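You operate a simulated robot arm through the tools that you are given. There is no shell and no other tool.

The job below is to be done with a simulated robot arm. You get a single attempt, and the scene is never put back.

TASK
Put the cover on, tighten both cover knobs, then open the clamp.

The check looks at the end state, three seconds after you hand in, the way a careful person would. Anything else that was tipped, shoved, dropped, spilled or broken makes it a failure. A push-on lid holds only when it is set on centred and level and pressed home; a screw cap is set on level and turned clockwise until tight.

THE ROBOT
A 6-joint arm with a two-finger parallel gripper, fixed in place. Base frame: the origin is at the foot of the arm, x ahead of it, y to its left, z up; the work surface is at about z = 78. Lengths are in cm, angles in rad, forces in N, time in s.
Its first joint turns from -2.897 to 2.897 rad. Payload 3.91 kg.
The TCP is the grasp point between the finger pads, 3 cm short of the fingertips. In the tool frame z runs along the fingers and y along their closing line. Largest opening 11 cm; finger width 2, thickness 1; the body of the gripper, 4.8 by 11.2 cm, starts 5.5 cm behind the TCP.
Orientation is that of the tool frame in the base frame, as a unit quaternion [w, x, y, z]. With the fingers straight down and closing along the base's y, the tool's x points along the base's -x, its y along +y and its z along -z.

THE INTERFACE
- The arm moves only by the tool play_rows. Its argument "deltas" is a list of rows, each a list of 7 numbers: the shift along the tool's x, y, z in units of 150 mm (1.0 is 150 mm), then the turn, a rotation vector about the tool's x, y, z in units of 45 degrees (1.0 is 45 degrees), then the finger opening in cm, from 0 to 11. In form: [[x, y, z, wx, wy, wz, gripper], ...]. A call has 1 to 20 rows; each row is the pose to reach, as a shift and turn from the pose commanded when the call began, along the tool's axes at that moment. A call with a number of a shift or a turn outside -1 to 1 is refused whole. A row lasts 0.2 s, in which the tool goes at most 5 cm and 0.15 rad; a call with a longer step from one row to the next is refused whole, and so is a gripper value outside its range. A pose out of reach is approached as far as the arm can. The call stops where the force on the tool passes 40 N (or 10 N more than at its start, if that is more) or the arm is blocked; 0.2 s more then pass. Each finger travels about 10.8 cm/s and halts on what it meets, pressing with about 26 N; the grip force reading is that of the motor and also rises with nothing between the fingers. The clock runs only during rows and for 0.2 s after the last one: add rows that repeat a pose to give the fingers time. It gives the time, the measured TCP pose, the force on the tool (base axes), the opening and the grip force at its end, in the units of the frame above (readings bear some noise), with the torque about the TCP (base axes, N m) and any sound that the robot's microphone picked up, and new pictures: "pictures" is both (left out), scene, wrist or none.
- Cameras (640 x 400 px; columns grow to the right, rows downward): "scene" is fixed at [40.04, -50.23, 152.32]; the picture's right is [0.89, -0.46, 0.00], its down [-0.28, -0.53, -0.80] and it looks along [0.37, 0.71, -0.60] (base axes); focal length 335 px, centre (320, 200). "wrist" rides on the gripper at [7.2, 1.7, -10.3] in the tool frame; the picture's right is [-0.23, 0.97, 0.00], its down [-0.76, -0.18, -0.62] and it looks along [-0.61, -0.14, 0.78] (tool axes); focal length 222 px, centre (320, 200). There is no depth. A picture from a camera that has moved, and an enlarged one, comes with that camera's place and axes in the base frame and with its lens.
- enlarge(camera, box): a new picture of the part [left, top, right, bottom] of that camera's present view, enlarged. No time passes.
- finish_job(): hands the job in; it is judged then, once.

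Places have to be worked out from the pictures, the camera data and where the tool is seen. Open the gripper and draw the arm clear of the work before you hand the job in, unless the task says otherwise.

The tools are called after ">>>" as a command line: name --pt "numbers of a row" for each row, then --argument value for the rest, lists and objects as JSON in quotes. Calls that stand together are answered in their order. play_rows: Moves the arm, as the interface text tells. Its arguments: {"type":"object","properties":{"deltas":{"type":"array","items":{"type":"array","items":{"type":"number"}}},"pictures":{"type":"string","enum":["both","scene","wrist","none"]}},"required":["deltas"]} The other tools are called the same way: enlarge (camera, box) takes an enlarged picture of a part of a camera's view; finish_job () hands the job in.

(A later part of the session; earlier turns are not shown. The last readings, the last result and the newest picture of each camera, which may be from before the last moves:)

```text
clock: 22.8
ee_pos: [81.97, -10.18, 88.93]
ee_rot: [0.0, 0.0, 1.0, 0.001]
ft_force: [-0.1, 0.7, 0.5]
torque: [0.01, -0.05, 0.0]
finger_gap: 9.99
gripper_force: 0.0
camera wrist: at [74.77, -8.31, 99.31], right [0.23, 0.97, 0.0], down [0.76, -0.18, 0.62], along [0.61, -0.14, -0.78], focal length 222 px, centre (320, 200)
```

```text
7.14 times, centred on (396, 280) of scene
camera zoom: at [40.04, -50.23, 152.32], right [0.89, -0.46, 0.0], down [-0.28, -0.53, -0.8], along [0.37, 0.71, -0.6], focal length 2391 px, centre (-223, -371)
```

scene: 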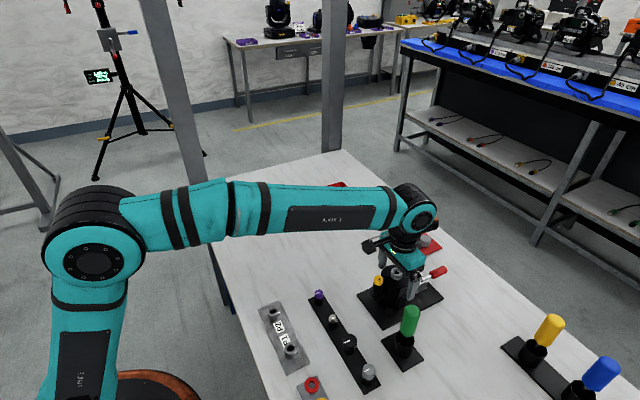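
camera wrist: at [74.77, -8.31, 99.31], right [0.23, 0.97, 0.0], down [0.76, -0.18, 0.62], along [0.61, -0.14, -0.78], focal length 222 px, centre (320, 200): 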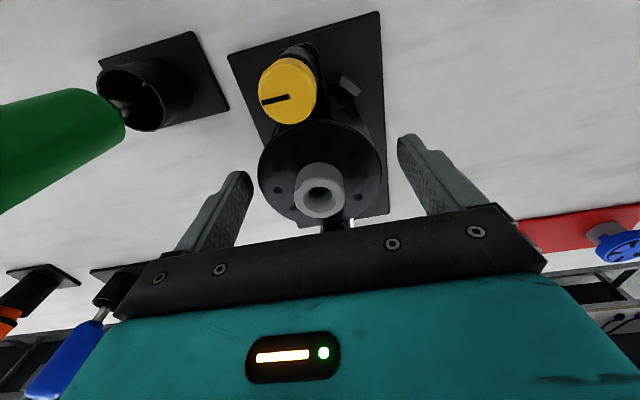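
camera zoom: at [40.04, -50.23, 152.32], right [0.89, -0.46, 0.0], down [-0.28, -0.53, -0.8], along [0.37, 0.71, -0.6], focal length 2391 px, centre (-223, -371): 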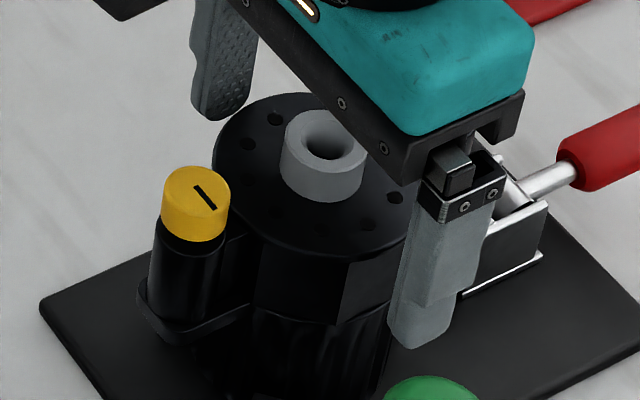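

The cover stays put on the housing. I raise the tool straight up and back to look at it.

>>> play_rows --pt "0 0 -0.1 0 0 0 10" --pt "0 0 -0.3 0 0 0 10" --pt "0.1 0 -0.55 0 0 0 10" --pt "0.3 0 -0.75 0 0 0 10" --pt "0.5 0 -0.75 0 0 0 10" --pt "0.6 0 -0.75 0 0 0 10" --pt "0.6 0 -0.75 0 0 0 10"

>>> enlarge --camera "scene" --box '[364, 252, 428, 308]'

>>> enlarge --camera "wrist" --box '[270, 120, 382, 230]'

```text
clock: 24.4
ee_pos: [73.19, -9.99, 100.24]
ee_rot: [0.0, -0.001, 1.0, 0.0]
ft_force: [-0.2, -0.6, 0.6]
torque: [-0.02, 0.0, 0.06]
finger_gap: 10.0
gripper_force: 0.0
camera wrist: at [65.83, -8.28, 110.58], right [0.23, 0.97, 0.0], down [0.76, -0.18, 0.62], along [0.61, -0.14, -0.78], focal length 222 px, centre (320, 200)
```

scene: 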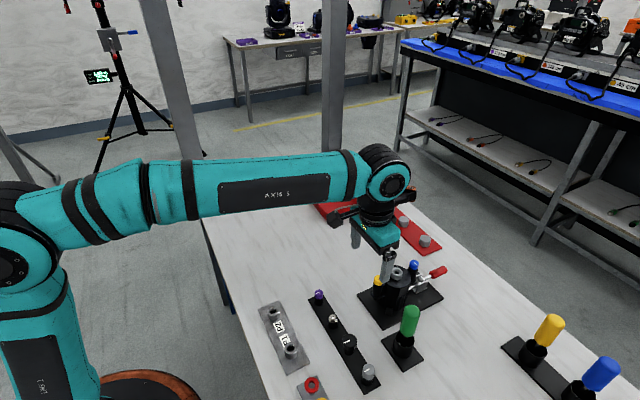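
wrist: 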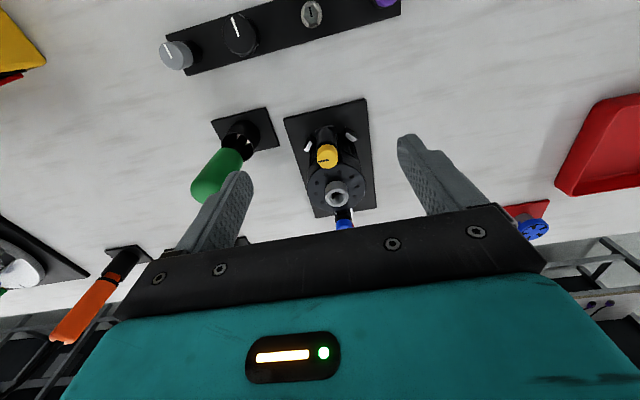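

```text
7.14 times, centred on (396, 280) of scene
camera zoom: at [40.04, -50.23, 152.32], right [0.89, -0.46, 0.0], down [-0.28, -0.53, -0.8], along [0.37, 0.71, -0.6], focal length 2391 px, centre (-223, -371)
```

zoom: 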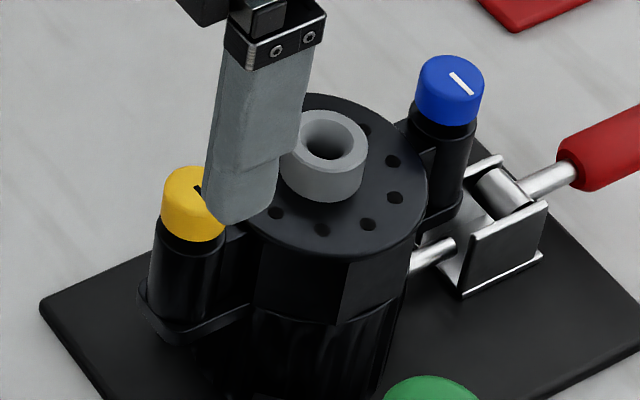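

```text
3.64 times, centred on (326, 175) of wrist
camera zoom: at [65.83, -8.28, 110.58], right [0.23, 0.97, 0.0], down [0.76, -0.18, 0.62], along [0.61, -0.14, -0.78], focal length 808 px, centre (298, 291)
```

zoom: 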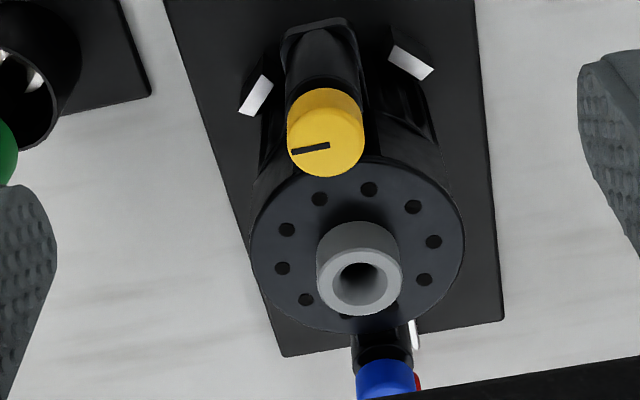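

The cover is seated level with yellow over the near ear and blue over the far ear. I zoom on the yellow knob to fix its centre and height for gripping.

>>> enlarge --camera "wrist" --box '[305, 135, 353, 175]'

>>> enlarge --camera "wrist" --box '[320, 200, 368, 232]'

>>> enlarge --camera "scene" --box '[398, 258, 422, 290]'

```text
10.00 times, centred on (329, 155) of wrist
camera zoom: at [65.83, -8.28, 110.58], right [0.23, 0.97, 0.0], down [0.76, -0.18, 0.62], along [0.61, -0.14, -0.78], focal length 2221 px, centre (230, 650)
```

zoom: 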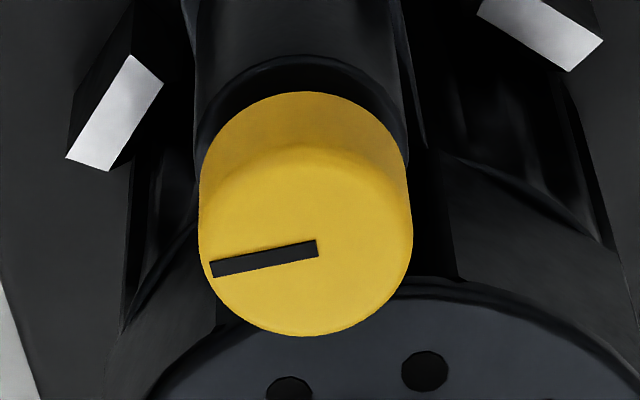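

```text
12.50 times, centred on (344, 216) of wrist
camera zoom: at [65.83, -8.28, 110.58], right [0.23, 0.97, 0.0], down [0.76, -0.18, 0.62], along [0.61, -0.14, -0.78], focal length 2776 px, centre (20, 0)
```

zoom: 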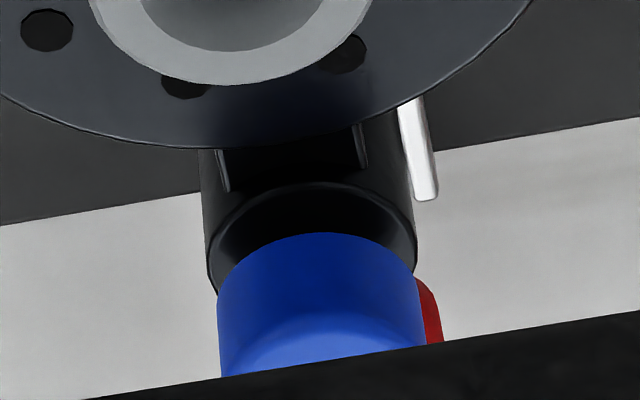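

```text
12.50 times, centred on (410, 274) of scene
camera zoom: at [40.04, -50.23, 152.32], right [0.89, -0.46, 0.0], down [-0.28, -0.53, -0.8], along [0.37, 0.71, -0.6], focal length 4184 px, centre (-805, -725)
```

zoom: 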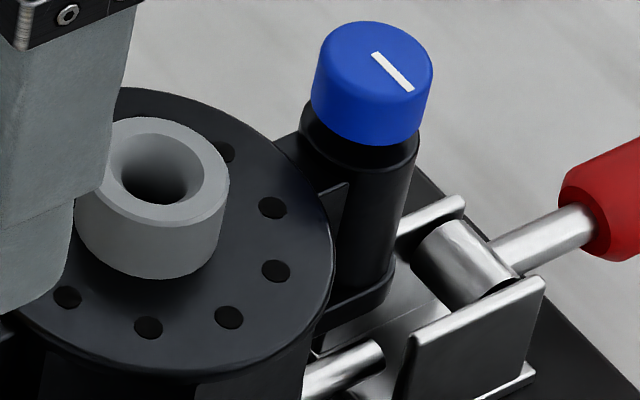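

The knob tops come out at z≈90 (grip zone about 88.7–90), with yellow centred near (76.6, -10.07) and blue near (87.45, -10.05). I move over the yellow knob, turning the tool to -45° so I have room to turn clockwise.

>>> play_rows --pt "-0.04 0 0.05 0 0 -0.166 7" --pt "-0.08 0 0.1 0 0 -0.333 5" --pt "-0.12 0 0.15 0 0 -0.5 4.5" --pt "-0.16 0 0.2 0 0 -0.667 4.5" --pt "-0.2 0 0.25 0 0 -0.833 4.5" --pt "-0.239 -0.0013 0.28 0 0 -1.0 4.5" --pt "-0.239 -0.0013 0.28 0 0 -1.0 4.5"

>>> enlarge --camera "wrist" --box '[240, 120, 400, 240]'

>>> enlarge --camera "scene" --box '[354, 232, 434, 302]'

```text
clock: 26.0
ee_pos: [76.71, -10.08, 96.14]
ee_rot: [0.001, -0.383, 0.924, 0.0]
ft_force: [-0.6, -0.3, 0.9]
torque: [-0.01, -0.05, -0.01]
finger_gap: 4.48
gripper_force: 0.1
camera wrist: at [70.32, -14.0, 106.34], right [-0.53, 0.85, 0.0], down [0.66, 0.41, 0.62], along [0.53, 0.33, -0.78], focal length 222 px, centre (320, 200)
```

scene: 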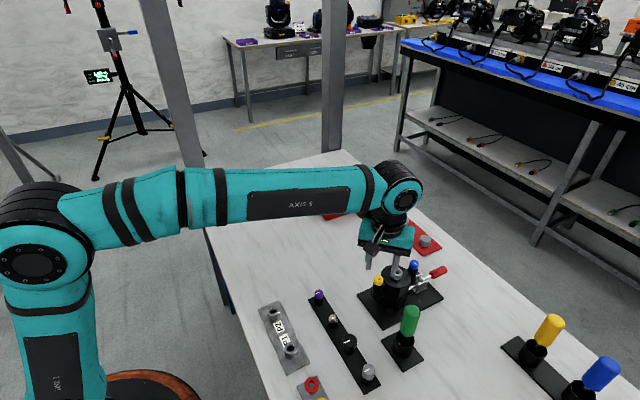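
wrist: 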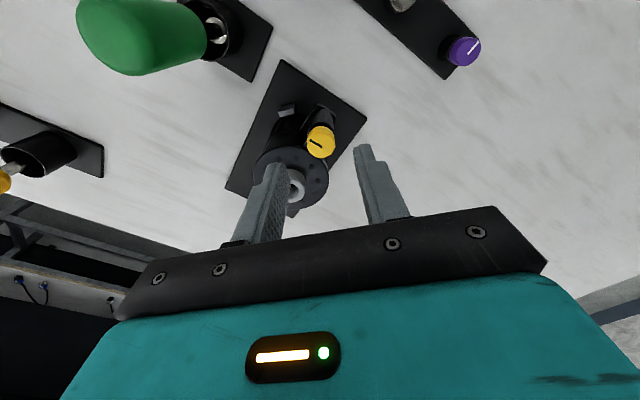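

```text
3.33 times, centred on (320, 180) of wrist
camera zoom: at [70.32, -14.0, 106.34], right [-0.53, 0.85, 0.0], down [0.66, 0.41, 0.62], along [0.53, 0.33, -0.78], focal length 740 px, centre (320, 267)
```

zoom: 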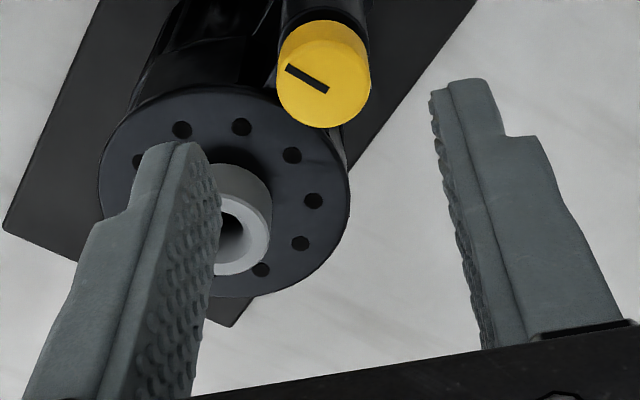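

```text
5.71 times, centred on (394, 267) of scene
camera zoom: at [40.04, -50.23, 152.32], right [0.89, -0.46, 0.0], down [-0.28, -0.53, -0.8], along [0.37, 0.71, -0.6], focal length 1912 px, centre (-103, -183)
```

zoom: 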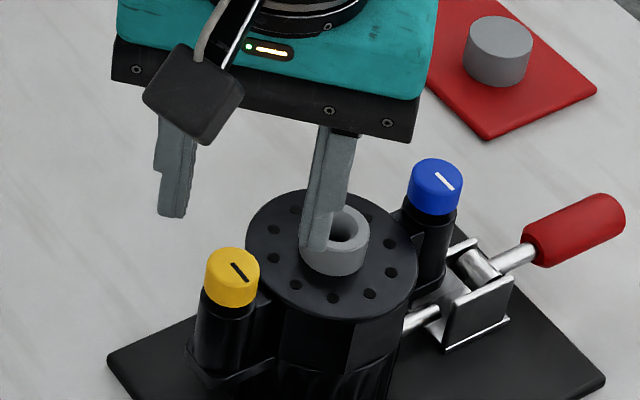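

The knob centre projects within ~1 mm of the tool axis. I descend so the fingertips reach z≈88.8 around the yellow knob and then close on it.

>>> play_rows --pt "-0.0067 0.0033 0.08 0 0 0 4.5" --pt "-0.0067 0.0033 0.16 0 0 0 4.5" --pt "-0.0067 0.0033 0.23 0 0 0 4.5" --pt "-0.0067 0.0033 0.265 0 0 0 4.5" --pt "-0.0067 0.0033 0.282 0 0 0 4.5" --pt "-0.0067 0.0033 0.282 0 0 0 4.5"

>>> enlarge --camera "scene" --box '[354, 242, 434, 302]'

>>> enlarge --camera "wrist" --box '[240, 100, 400, 240]'

```text
clock: 27.4
ee_pos: [76.62, -9.99, 91.75]
ee_rot: [0.0, -0.383, 0.924, 0.0]
ft_force: [-0.2, -0.2, 0.1]
torque: [0.01, 0.01, -0.01]
finger_gap: 4.52
gripper_force: 0.0
camera wrist: at [70.35, -13.83, 102.12], right [-0.53, 0.85, 0.0], down [0.66, 0.41, 0.62], along [0.53, 0.33, -0.78], focal length 222 px, centre (320, 200)
```

scene: 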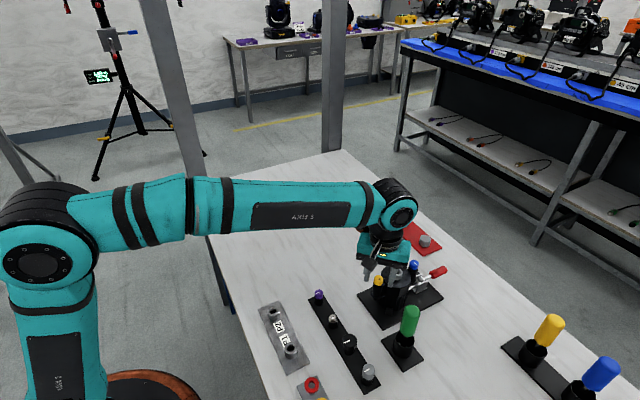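
wrist: 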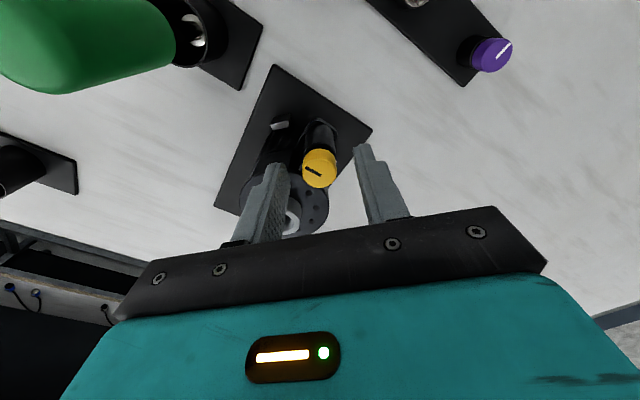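

```text
6.67 times, centred on (394, 272) of scene
camera zoom: at [40.04, -50.23, 152.32], right [0.89, -0.46, 0.0], down [-0.28, -0.53, -0.8], along [0.37, 0.71, -0.6], focal length 2231 px, centre (-173, -280)
```

zoom: 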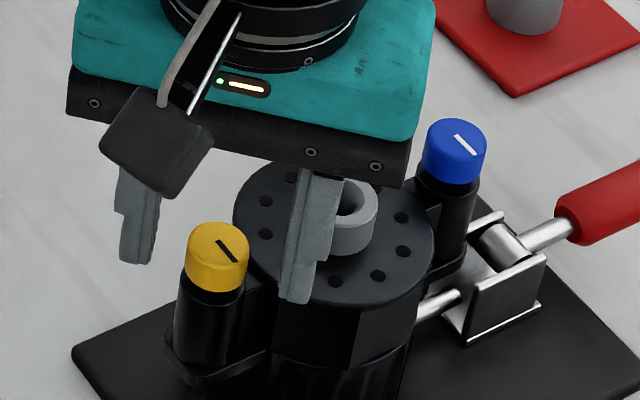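

```text
2.86 times, centred on (320, 170) of wrist
camera zoom: at [70.35, -13.83, 102.12], right [-0.53, 0.85, 0.0], down [0.66, 0.41, 0.62], along [0.53, 0.33, -0.78], focal length 635 px, centre (320, 286)
```

zoom: 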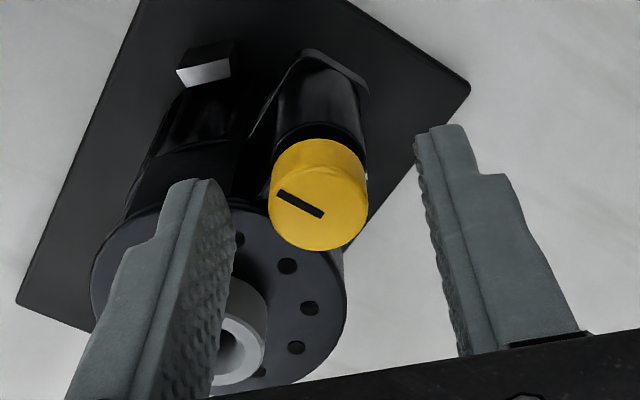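

The knob sits centred between the fingertips. I close on it gently.

>>> play_rows --pt "0 0 0 0 0 0 3.8" --pt "0 0 0 0 0 0 3.2" --pt "0 0 0 0 0 0 2.8" --pt "0 0 0 0 0 0 2.4" --pt "0 0 0 0 0 0 2.0" --pt "0 0 0 0 0 0 1.5" --pt "0 0 0 0 0 0 1.0" --pt "0 0 0 0 0 0 1.0"

>>> enlarge --camera "scene" --box '[354, 242, 434, 302]'

>>> enlarge --camera "wrist" --box '[260, 110, 380, 240]'

```text
clock: 29.2
ee_pos: [76.67, -10.02, 91.79]
ee_rot: [0.0, -0.383, 0.924, 0.0]
ft_force: [0.1, -1.0, -0.7]
torque: [-0.03, -0.02, -0.05]
finger_gap: 2.08
gripper_force: 26.0
camera wrist: at [70.35, -13.84, 102.13], right [-0.53, 0.85, 0.0], down [0.66, 0.41, 0.62], along [0.53, 0.33, -0.78], focal length 222 px, centre (320, 200)
```

scene: 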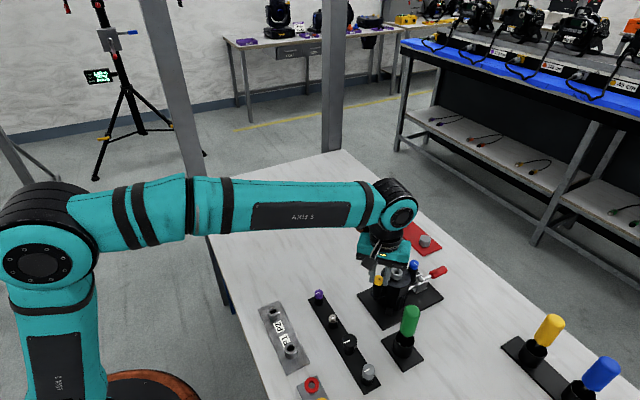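
wrist: 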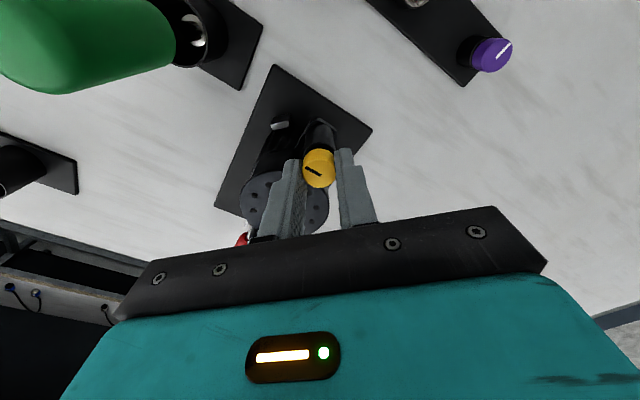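

```text
6.67 times, centred on (394, 272) of scene
camera zoom: at [40.04, -50.23, 152.32], right [0.89, -0.46, 0.0], down [-0.28, -0.53, -0.8], along [0.37, 0.71, -0.6], focal length 2231 px, centre (-173, -280)
```

zoom: 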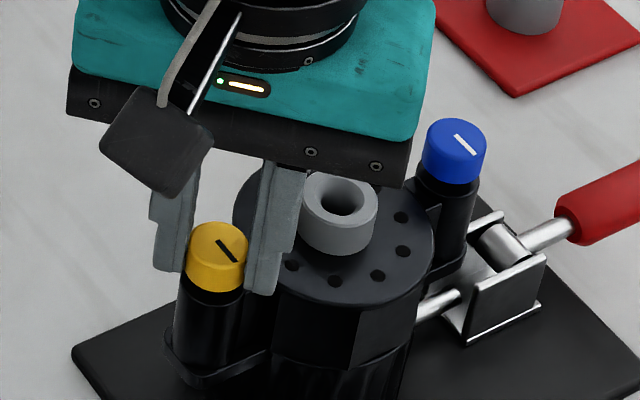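

```text
3.08 times, centred on (320, 175) of wrist
camera zoom: at [70.35, -13.84, 102.13], right [-0.53, 0.85, 0.0], down [0.66, 0.41, 0.62], along [0.53, 0.33, -0.78], focal length 684 px, centre (320, 277)
```

zoom: 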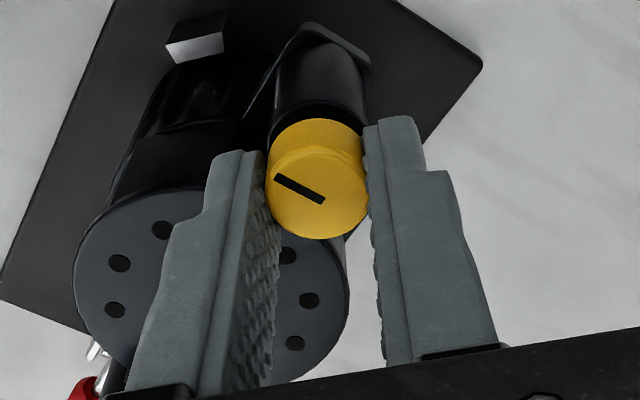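

The yellow knob is gripped (2.08 cm). I turn it clockwise 45° and read the torque.

>>> play_rows --pt "0 0 0 0 0 0.15 1.0" --pt "0 0 0 0 0 0.3 1.0" --pt "0 0 0 0 0 0.45 1.0" --pt "0 0 0 0 0 0.6 1.0" --pt "0 0 0 0 0 0.75 1.0" --pt "0 0 0 0 0 0.9 1.0" --pt "0 0 0 0 0 1.0 1.0"

>>> enlarge --camera "scene" --box '[354, 242, 434, 302]'

>>> enlarge --camera "wrist" --box '[260, 110, 380, 240]'

```text
clock: 30.8
ee_pos: [76.69, -9.97, 91.8]
ee_rot: [0.0, 0.001, 1.0, 0.0]
ft_force: [8.5, -7.4, -0.3]
torque: [-0.23, -0.39, 0.01]
finger_gap: 2.06
gripper_force: 26.3
camera wrist: at [69.45, -8.27, 102.08], right [0.23, 0.97, 0.0], down [0.76, -0.18, 0.62], along [0.61, -0.14, -0.78], focal length 222 px, centre (320, 200)
```

scene: 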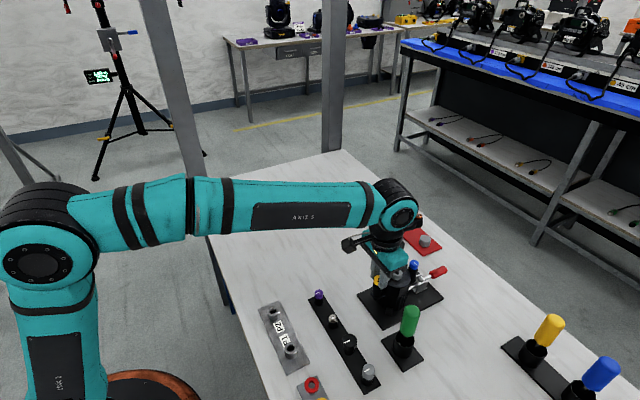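
wrist: 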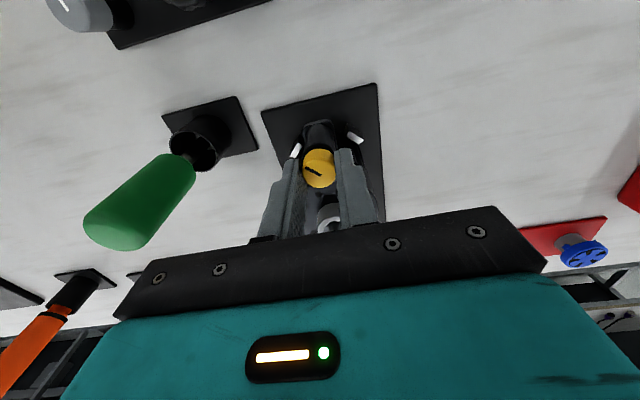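

```text
6.67 times, centred on (394, 272) of scene
camera zoom: at [40.04, -50.23, 152.32], right [0.89, -0.46, 0.0], down [-0.28, -0.53, -0.8], along [0.37, 0.71, -0.6], focal length 2231 px, centre (-173, -280)
```

zoom: 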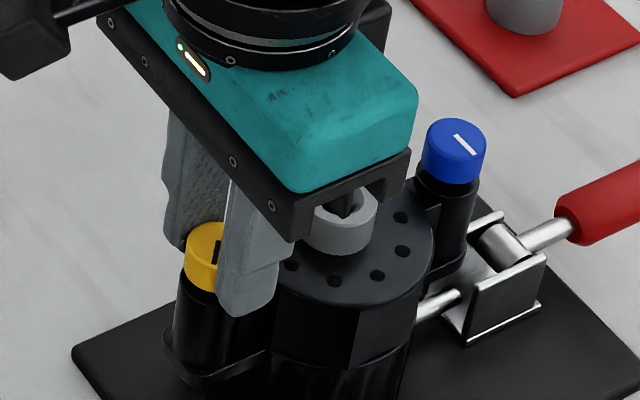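

```text
3.08 times, centred on (320, 175) of wrist
camera zoom: at [69.45, -8.27, 102.08], right [0.23, 0.97, 0.0], down [0.76, -0.18, 0.62], along [0.61, -0.14, -0.78], focal length 684 px, centre (320, 277)
```

zoom: 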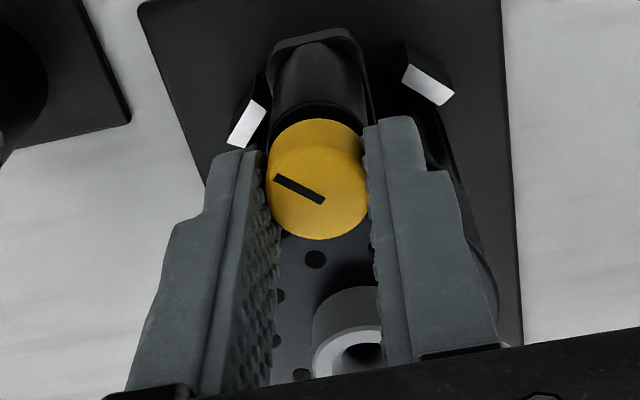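

The knob turns with the fingers; there is a small side load from ~1 mm off-centre. I continue another 45° clockwise with a small corrective shift.

>>> play_rows --pt "-0.004 -0.005 0 0 0 0.15 1.0" --pt "-0.005 -0.006 0 0 0 0.3 1.0" --pt "-0.005 -0.007 0 0 0 0.45 1.0" --pt "-0.005 -0.008 0 0 0 0.6 1.0" --pt "-0.005 -0.009 0 0 0 0.75 1.0" --pt "-0.005 -0.0095 0 0 0 0.9 1.0" --pt "-0.005 -0.01 0 0 0 1.0 1.0"

>>> enlarge --camera "scene" --box '[354, 242, 434, 302]'

>>> enlarge --camera "wrist" --box '[260, 110, 380, 240]'

```text
clock: 32.4
ee_pos: [76.67, -10.13, 91.74]
ee_rot: [0.0, 0.383, 0.924, 0.001]
ft_force: [-13.7, -4.0, -6.8]
torque: [0.08, 0.45, -0.01]
finger_gap: 2.08
gripper_force: 26.6
camera wrist: at [72.8, -3.75, 102.11], right [0.85, 0.53, 0.0], down [0.41, -0.67, 0.62], along [0.33, -0.53, -0.78], focal length 222 px, centre (320, 200)
```

scene: 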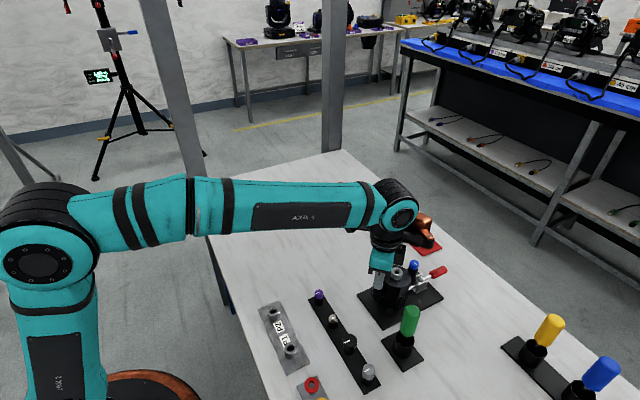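
wrist: 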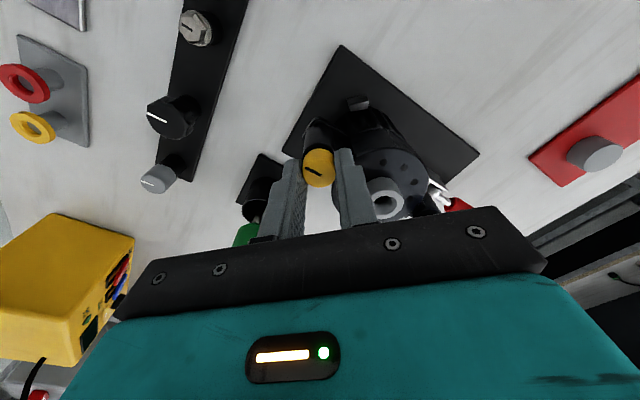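

```text
6.67 times, centred on (394, 272) of scene
camera zoom: at [40.04, -50.23, 152.32], right [0.89, -0.46, 0.0], down [-0.28, -0.53, -0.8], along [0.37, 0.71, -0.6], focal length 2231 px, centre (-173, -280)
```

zoom: 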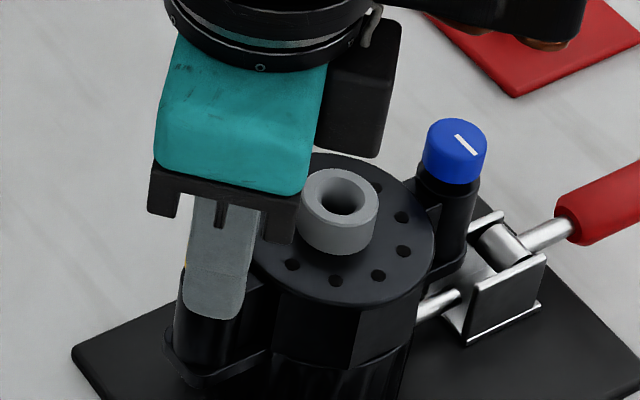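

```text
3.08 times, centred on (320, 175) of wrist
camera zoom: at [72.8, -3.75, 102.11], right [0.85, 0.53, 0.0], down [0.41, -0.67, 0.62], along [0.33, -0.53, -0.78], focal length 684 px, centre (320, 277)
```

zoom: 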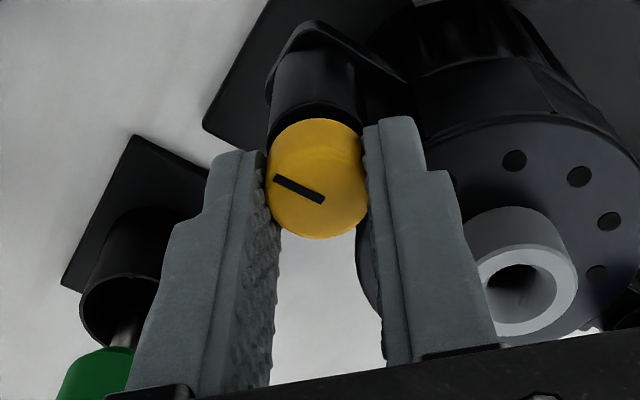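

The -7 N vertical pull shows the knob is threading down. I follow it down slightly, correct the side offset and turn another 45° clockwise.

>>> play_rows --pt "0.002 -0.008 0.004 0 0 0.15 1.0" --pt "0.003 -0.009 0.005 0 0 0.3 1.0" --pt "0.0035 -0.0095 0.006 0 0 0.45 1.0" --pt "0.004 -0.01 0.0065 0 0 0.6 1.0" --pt "0.0043 -0.0105 0.007 0 0 0.75 1.0" --pt "0.0046 -0.011 0.0075 0 0 0.9 1.0" --pt "0.0046 -0.0112 0.008 0 0 1.0 1.0"

>>> enlarge --camera "wrist" --box '[260, 110, 380, 240]'

```text
clock: 34.0
ee_pos: [76.53, -10.14, 91.72]
ee_rot: [0.0, 0.708, 0.706, 0.0]
ft_force: [1.3, 0.9, -1.0]
torque: [-0.02, -0.1, -0.01]
finger_gap: 2.06
gripper_force: 25.3
camera wrist: at [78.28, -2.9, 102.0], right [0.97, -0.23, 0.0], down [-0.18, -0.76, 0.62], along [-0.14, -0.61, -0.78], focal length 222 px, centre (320, 200)
```

scene: 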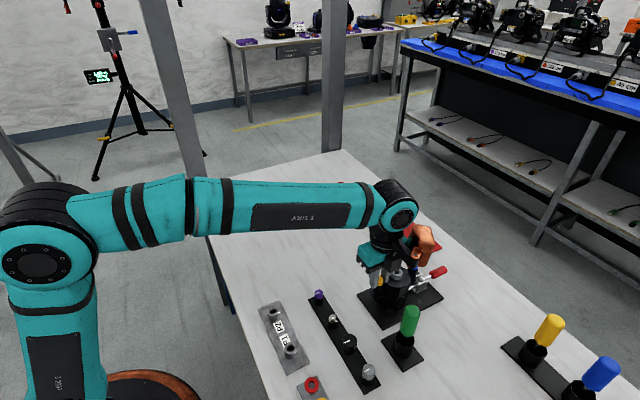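
wrist: 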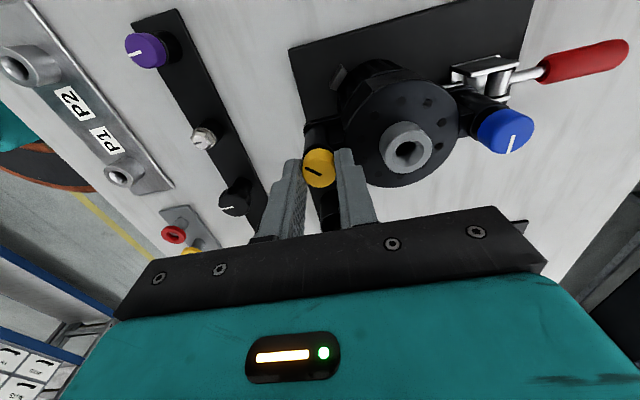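

```text
3.08 times, centred on (320, 175) of wrist
camera zoom: at [78.28, -2.9, 102.0], right [0.97, -0.23, 0.0], down [-0.18, -0.76, 0.62], along [-0.14, -0.61, -0.78], focal length 684 px, centre (320, 277)
```

zoom: 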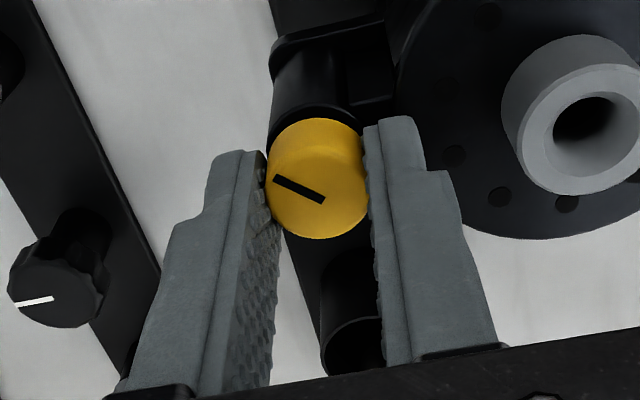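

Forces are near zero and the knob follows. I keep turning another 45° clockwise, following the thread down.

>>> play_rows --pt "0.0004 -0.001 0.001 0 0 0.15 1.0" --pt "0.0008 -0.002 0.0015 0 0 0.3 1.0" --pt "0.0012 -0.003 0.002 0 0 0.45 1.0" --pt "0.0016 -0.004 0.0025 0 0 0.6 1.0" --pt "0.002 -0.005 0.003 0 0 0.75 1.0" --pt "0.0023 -0.0055 0.0035 0 0 0.9 1.0" --pt "0.0025 -0.006 0.004 0 0 1.0 1.0"

>>> enlarge --camera "wrist" --box '[260, 110, 380, 240]'

```text
clock: 35.6
ee_pos: [76.5, -10.13, 91.59]
ee_rot: [0.001, 0.924, 0.382, 0.0]
ft_force: [1.0, -2.3, 1.9]
torque: [-0.1, -0.04, -0.01]
finger_gap: 2.04
gripper_force: 26.0
camera wrist: at [82.81, -6.17, 101.93], right [0.53, -0.85, 0.0], down [-0.67, -0.41, 0.62], along [-0.53, -0.33, -0.78], focal length 222 px, centre (320, 200)
```

scene: 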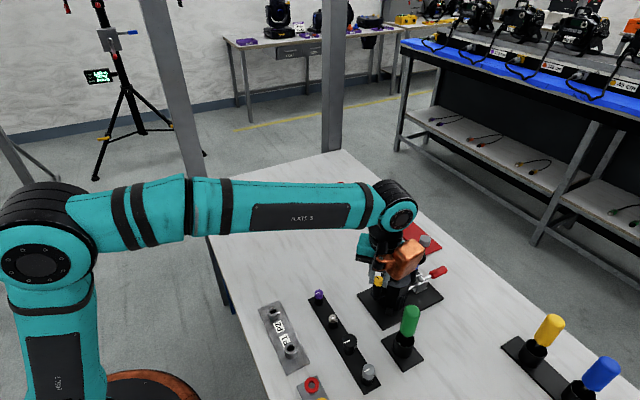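
wrist: 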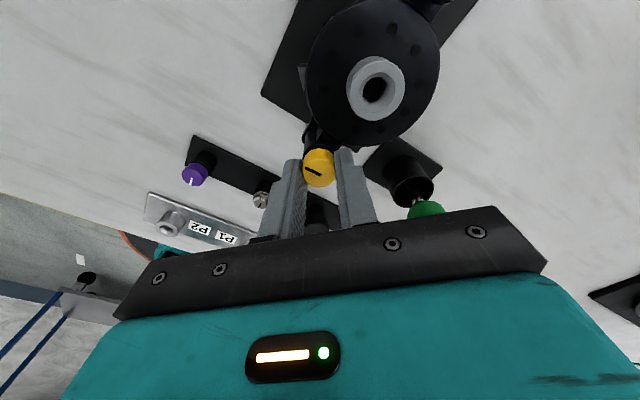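

```text
3.08 times, centred on (320, 175) of wrist
camera zoom: at [82.81, -6.17, 101.93], right [0.53, -0.85, 0.0], down [-0.67, -0.41, 0.62], along [-0.53, -0.33, -0.78], focal length 684 px, centre (320, 277)
```

zoom: 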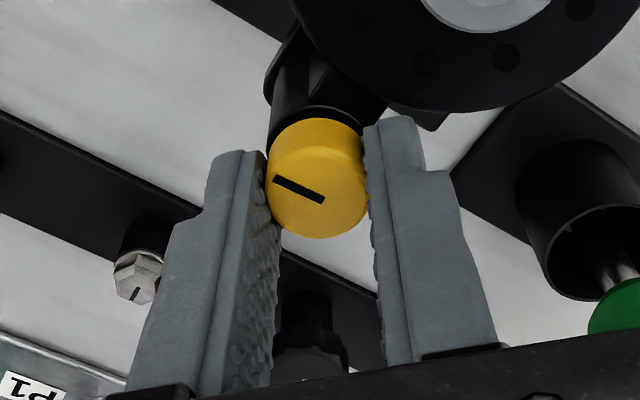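

180° done so far without resistance; I continue another 45° clockwise.

>>> play_rows --pt "0.0004 -0.001 0.0 0 0 0.15 1.0" --pt "0.0008 -0.002 0.0005 0 0 0.3 1.0" --pt "0.0012 -0.003 0.001 0 0 0.45 1.0" --pt "0.0016 -0.004 0.001 0 0 0.6 1.0" --pt "0.002 -0.005 0.0015 0 0 0.75 1.0" --pt "0.0023 -0.0055 0.002 0 0 0.9 1.0" --pt "0.0025 -0.006 0.002 0 0 1.0 1.0"

>>> enlarge --camera "wrist" --box '[260, 110, 380, 240]'

```text
clock: 37.2
ee_pos: [76.49, -10.04, 91.58]
ee_rot: [0.0, 1.0, -0.001, 0.001]
ft_force: [0.5, -0.4, 0.4]
torque: [0.04, 0.03, 0.0]
finger_gap: 2.06
gripper_force: 25.8
camera wrist: at [83.7, -11.71, 101.91], right [-0.23, -0.97, 0.0], down [-0.76, 0.18, 0.62], along [-0.61, 0.14, -0.78], focal length 222 px, centre (320, 200)
```

scene: 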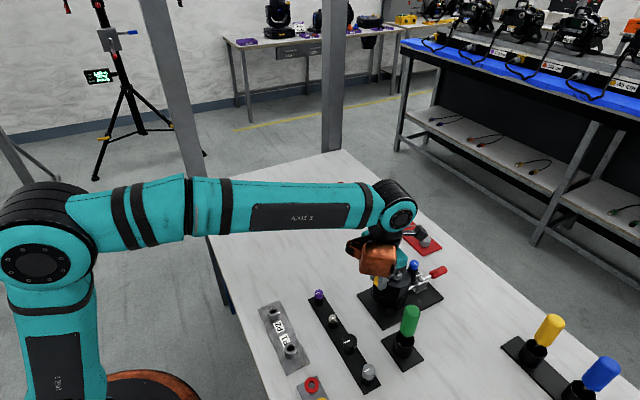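
wrist: 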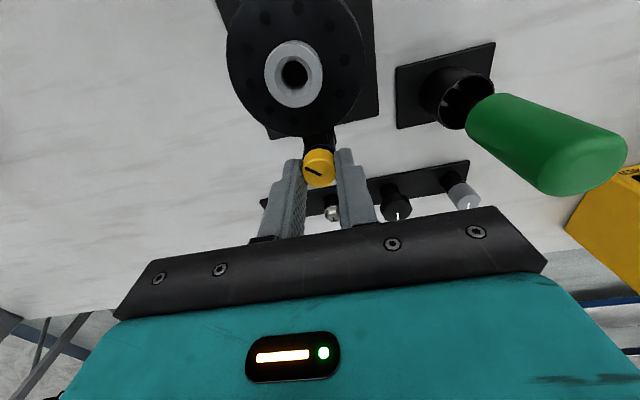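

```text
3.08 times, centred on (320, 175) of wrist
camera zoom: at [83.7, -11.71, 101.91], right [-0.23, -0.97, 0.0], down [-0.76, 0.18, 0.62], along [-0.61, 0.14, -0.78], focal length 684 px, centre (320, 277)
```

zoom: 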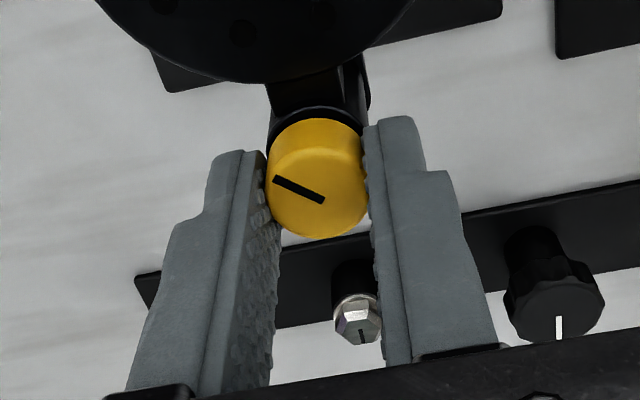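

No resistance at 225° yet. I continue clockwise, watching that the wrist still follows.

>>> play_rows --pt "0.0004 -0.001 0.0 0 0 0.15 1.0" --pt "0.0008 -0.002 0.0005 0 0 0.3 1.0" --pt "0.0012 -0.003 0.001 0 0 0.45 1.0" --pt "0.0016 -0.004 0.0015 0 0 0.6 1.0" --pt "0.002 -0.005 0.002 0 0 0.75 1.0" --pt "0.0023 -0.0055 0.002 0 0 0.9 1.0" --pt "0.0025 -0.006 0.002 0 0 1.0 1.0"

>>> enlarge --camera "wrist" --box '[260, 110, 380, 240]'

```text
clock: 37.5
ee_pos: [76.32, -10.35, 91.49]
ee_rot: [-0.008, 1.0, -0.011, 0.001]
ft_force: [3.5, 28.3, -1.6]
torque: [0.54, -0.03, 0.01]
finger_gap: 2.39
gripper_force: 14.6
out of reach, approached as far as the arm can: row 1
stopped in row 1: the force on the tool passed its limit at 57 N (the readings are from after the stop); the commanded pose is now the measured one
camera wrist: at [83.59, -12.25, 101.88], right [-0.25, -0.97, -0.01], down [-0.76, 0.18, 0.62], along [-0.6, 0.17, -0.78], focal length 222 px, centre (320, 200)
```

scene: 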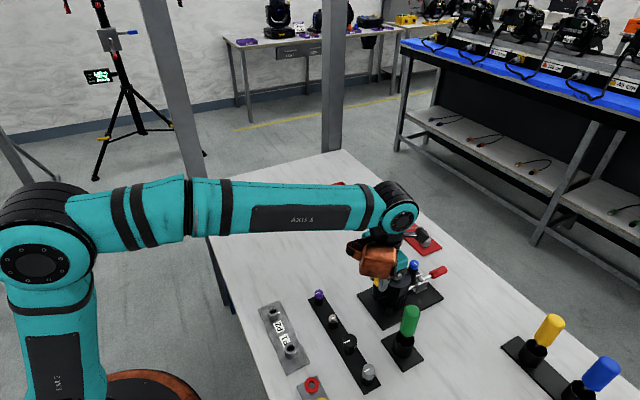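
wrist: 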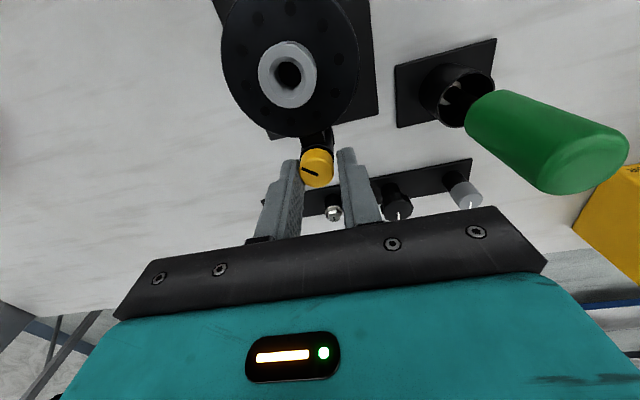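

```text
3.08 times, centred on (320, 175) of wrist
camera zoom: at [83.59, -12.25, 101.88], right [-0.25, -0.97, -0.01], down [-0.76, 0.18, 0.62], along [-0.6, 0.17, -0.78], focal length 684 px, centre (320, 277)
```

zoom: 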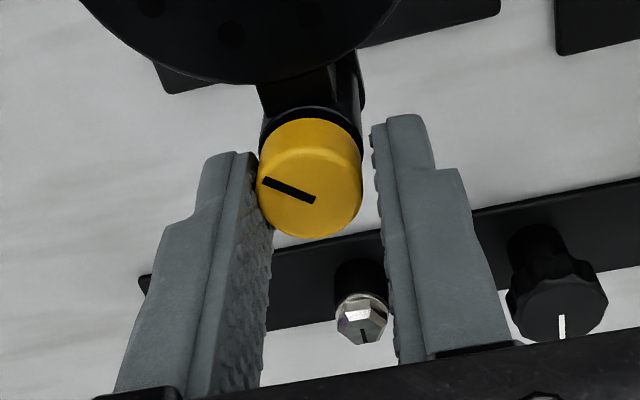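

The wrist joint limit is at about +182°, which caused a brief side jerk. I open the fingers to relieve and rise straight up, then check the cover.

>>> play_rows --pt "0 0 0 0 0 0 3.0" --pt "0 0 0 0 0 0 4.0" --pt "0 0 0 0 0 0 4.5" --pt "0 0 -0.03 0 0 0 4.5" --pt "0 0 -0.1 0 0 0 4.5" --pt "0 0 -0.2 0 0 0 4.5" --pt "0 0 -0.35 0 0 0 4.5"

>>> enlarge --camera "scene" --box '[354, 242, 434, 302]'

>>> enlarge --camera "wrist" --box '[240, 60, 400, 240]'

```text
clock: 39.1
ee_pos: [76.33, -10.76, 96.87]
ee_rot: [-0.006, 1.0, -0.011, 0.0]
ft_force: [-0.3, -0.1, 0.6]
torque: [0.02, -0.01, -0.02]
finger_gap: 4.5
gripper_force: 0.0
camera wrist: at [83.53, -12.63, 107.2], right [-0.25, -0.97, -0.01], down [-0.76, 0.19, 0.62], along [-0.6, 0.17, -0.78], focal length 222 px, centre (320, 200)
```

scene: 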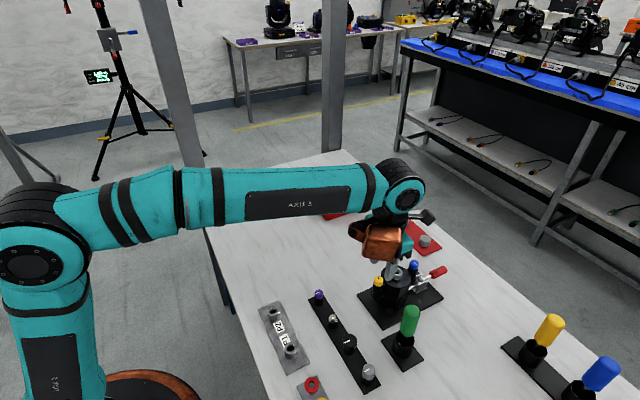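
wrist: 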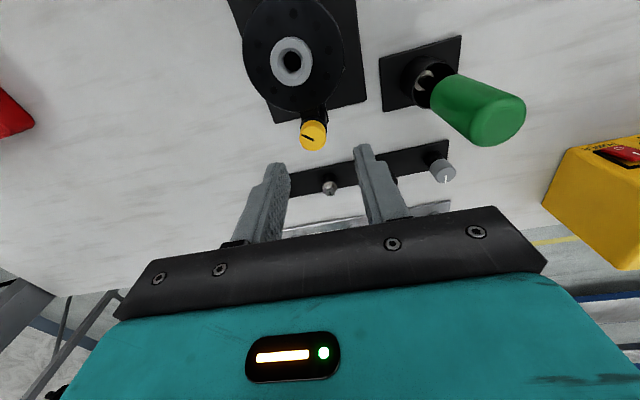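

```text
6.67 times, centred on (394, 272) of scene
camera zoom: at [40.04, -50.23, 152.32], right [0.89, -0.46, 0.0], down [-0.28, -0.53, -0.8], along [0.37, 0.71, -0.6], focal length 2231 px, centre (-173, -280)
```

zoom: 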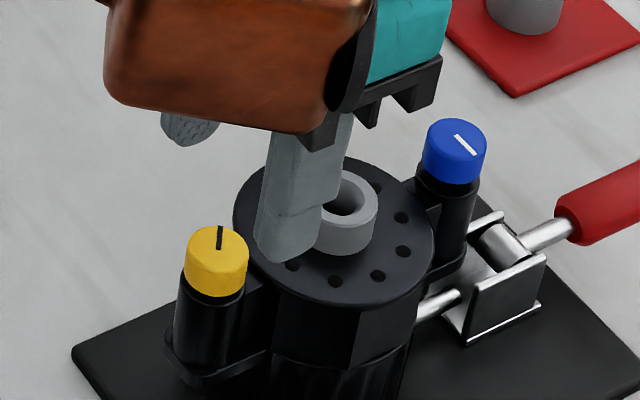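

```text
2.22 times, centred on (320, 150) of wrist
camera zoom: at [83.53, -12.63, 107.2], right [-0.25, -0.97, -0.01], down [-0.76, 0.19, 0.62], along [-0.6, 0.17, -0.78], focal length 494 px, centre (320, 311)
```

zoom: 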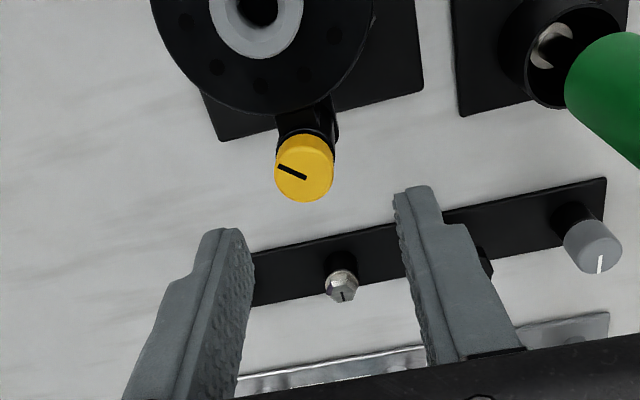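

The cover is undisturbed; the yellow knob has turned and dropped ~2 mm. The tool has a ~0.7° tilt, so I correct it, recentre over the knob, and wind the wrist back in steps toward -134° for a fresh bite.

>>> play_rows --pt "0.0173 -0.0477 -0.03 -0.0153 0 0 4.5" --pt "0.0173 -0.0477 -0.06 -0.0153 0 0 4.5" --pt "0.0173 -0.0477 -0.06 -0.0153 0 0 4.5" --pictures "none"

>>> play_rows --pt "0 0 0 0 0 -0.166 4.5" --pt "0 0 0 0 0 -0.333 4.5" --pt "0 0 0 0 0 -0.5 4.5" --pt "0 0 0 0 0 -0.667 4.5" --pt "0 0 0 0 0 -0.833 4.5" --pt "0 0 0 0 0 -1.0 4.5" --pictures "none"

>>> play_rows --pt "0 0 0 0 0 -0.166 4.5" --pt "0 0 0 0 0 -0.333 4.5" --pt "0 0 0 0 0 -0.5 4.5" --pt "0 0 0 0 0 -0.667 4.5" --pt "0 0 0 0 0 -0.833 4.5" --pt "0 0 0 0 0 -1.0 4.5" --pictures "none"

>>> play_rows --pt "0 0 0 0 0 -0.166 4.5" --pt "0 0 0 0 0 -0.333 4.5" --pt "0 0 0 0 0 -0.5 4.5" --pt "0 0 0 0 0 -0.667 4.5" --pt "0 0 0 0 0 -0.833 4.5" --pt "0 0 0 0 0 -1.0 4.5" --pictures "none"

>>> play_rows --pt "0 0 0 0 0 -0.166 4.5" --pt "0 0 0 0 0 -0.333 4.5" --pt "0 0 0 0 0 -0.5 4.5" --pt "0 0 0 0 0 -0.667 4.5" --pt "0 0 0 0 0 -0.833 4.5" --pt "0 0 0 0 0 -1.0 4.5"

```text
clock: 39.9
ee_pos: [76.57, -10.12, 97.87]
ee_rot: [-0.003, 1.0, -0.006, 0.001]
ft_force: [-0.5, 1.5, -0.2]
torque: [0.0, -0.02, 0.0]
finger_gap: 4.49
gripper_force: 0.1
```

```text
clock: 41.3
ee_pos: [76.61, -10.08, 97.77]
ee_rot: [-0.001, 0.928, 0.373, 0.0]
ft_force: [-0.1, 0.7, 0.8]
torque: [-0.02, 0.02, -0.01]
finger_gap: 4.51
gripper_force: 0.1
```

```text
clock: 42.7
ee_pos: [76.48, -9.83, 97.79]
ee_rot: [0.001, 0.714, 0.7, 0.001]
ft_force: [-0.3, 0.5, 0.2]
torque: [0.0, 0.02, -0.01]
finger_gap: 4.46
gripper_force: 0.1
```

```text
clock: 44.1
ee_pos: [76.55, -9.87, 97.78]
ee_rot: [0.0, 0.393, 0.92, 0.001]
ft_force: [0.1, -0.3, 0.1]
torque: [0.02, 0.0, 0.02]
finger_gap: 4.48
gripper_force: 0.0
```

```text
clock: 45.5
ee_pos: [76.68, -9.93, 97.69]
ee_rot: [0.001, 0.011, 1.0, 0.001]
ft_force: [0.1, 0.2, 0.5]
torque: [0.01, 0.01, 0.02]
finger_gap: 4.48
gripper_force: 0.1
camera wrist: at [69.37, -8.08, 108.03], right [0.25, 0.97, 0.0], down [0.76, -0.19, 0.62], along [0.61, -0.15, -0.78], focal length 222 px, centre (320, 200)
```

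scene: 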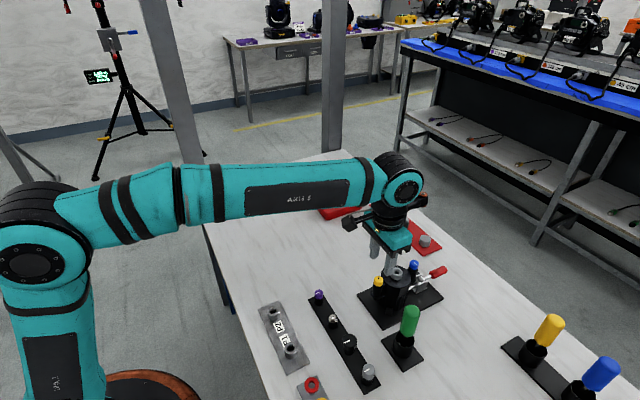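
wrist: 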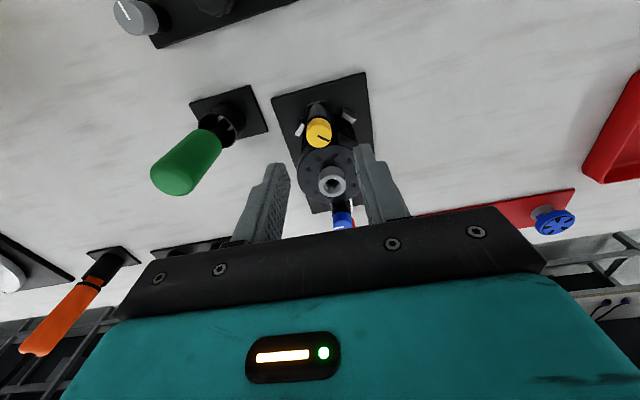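

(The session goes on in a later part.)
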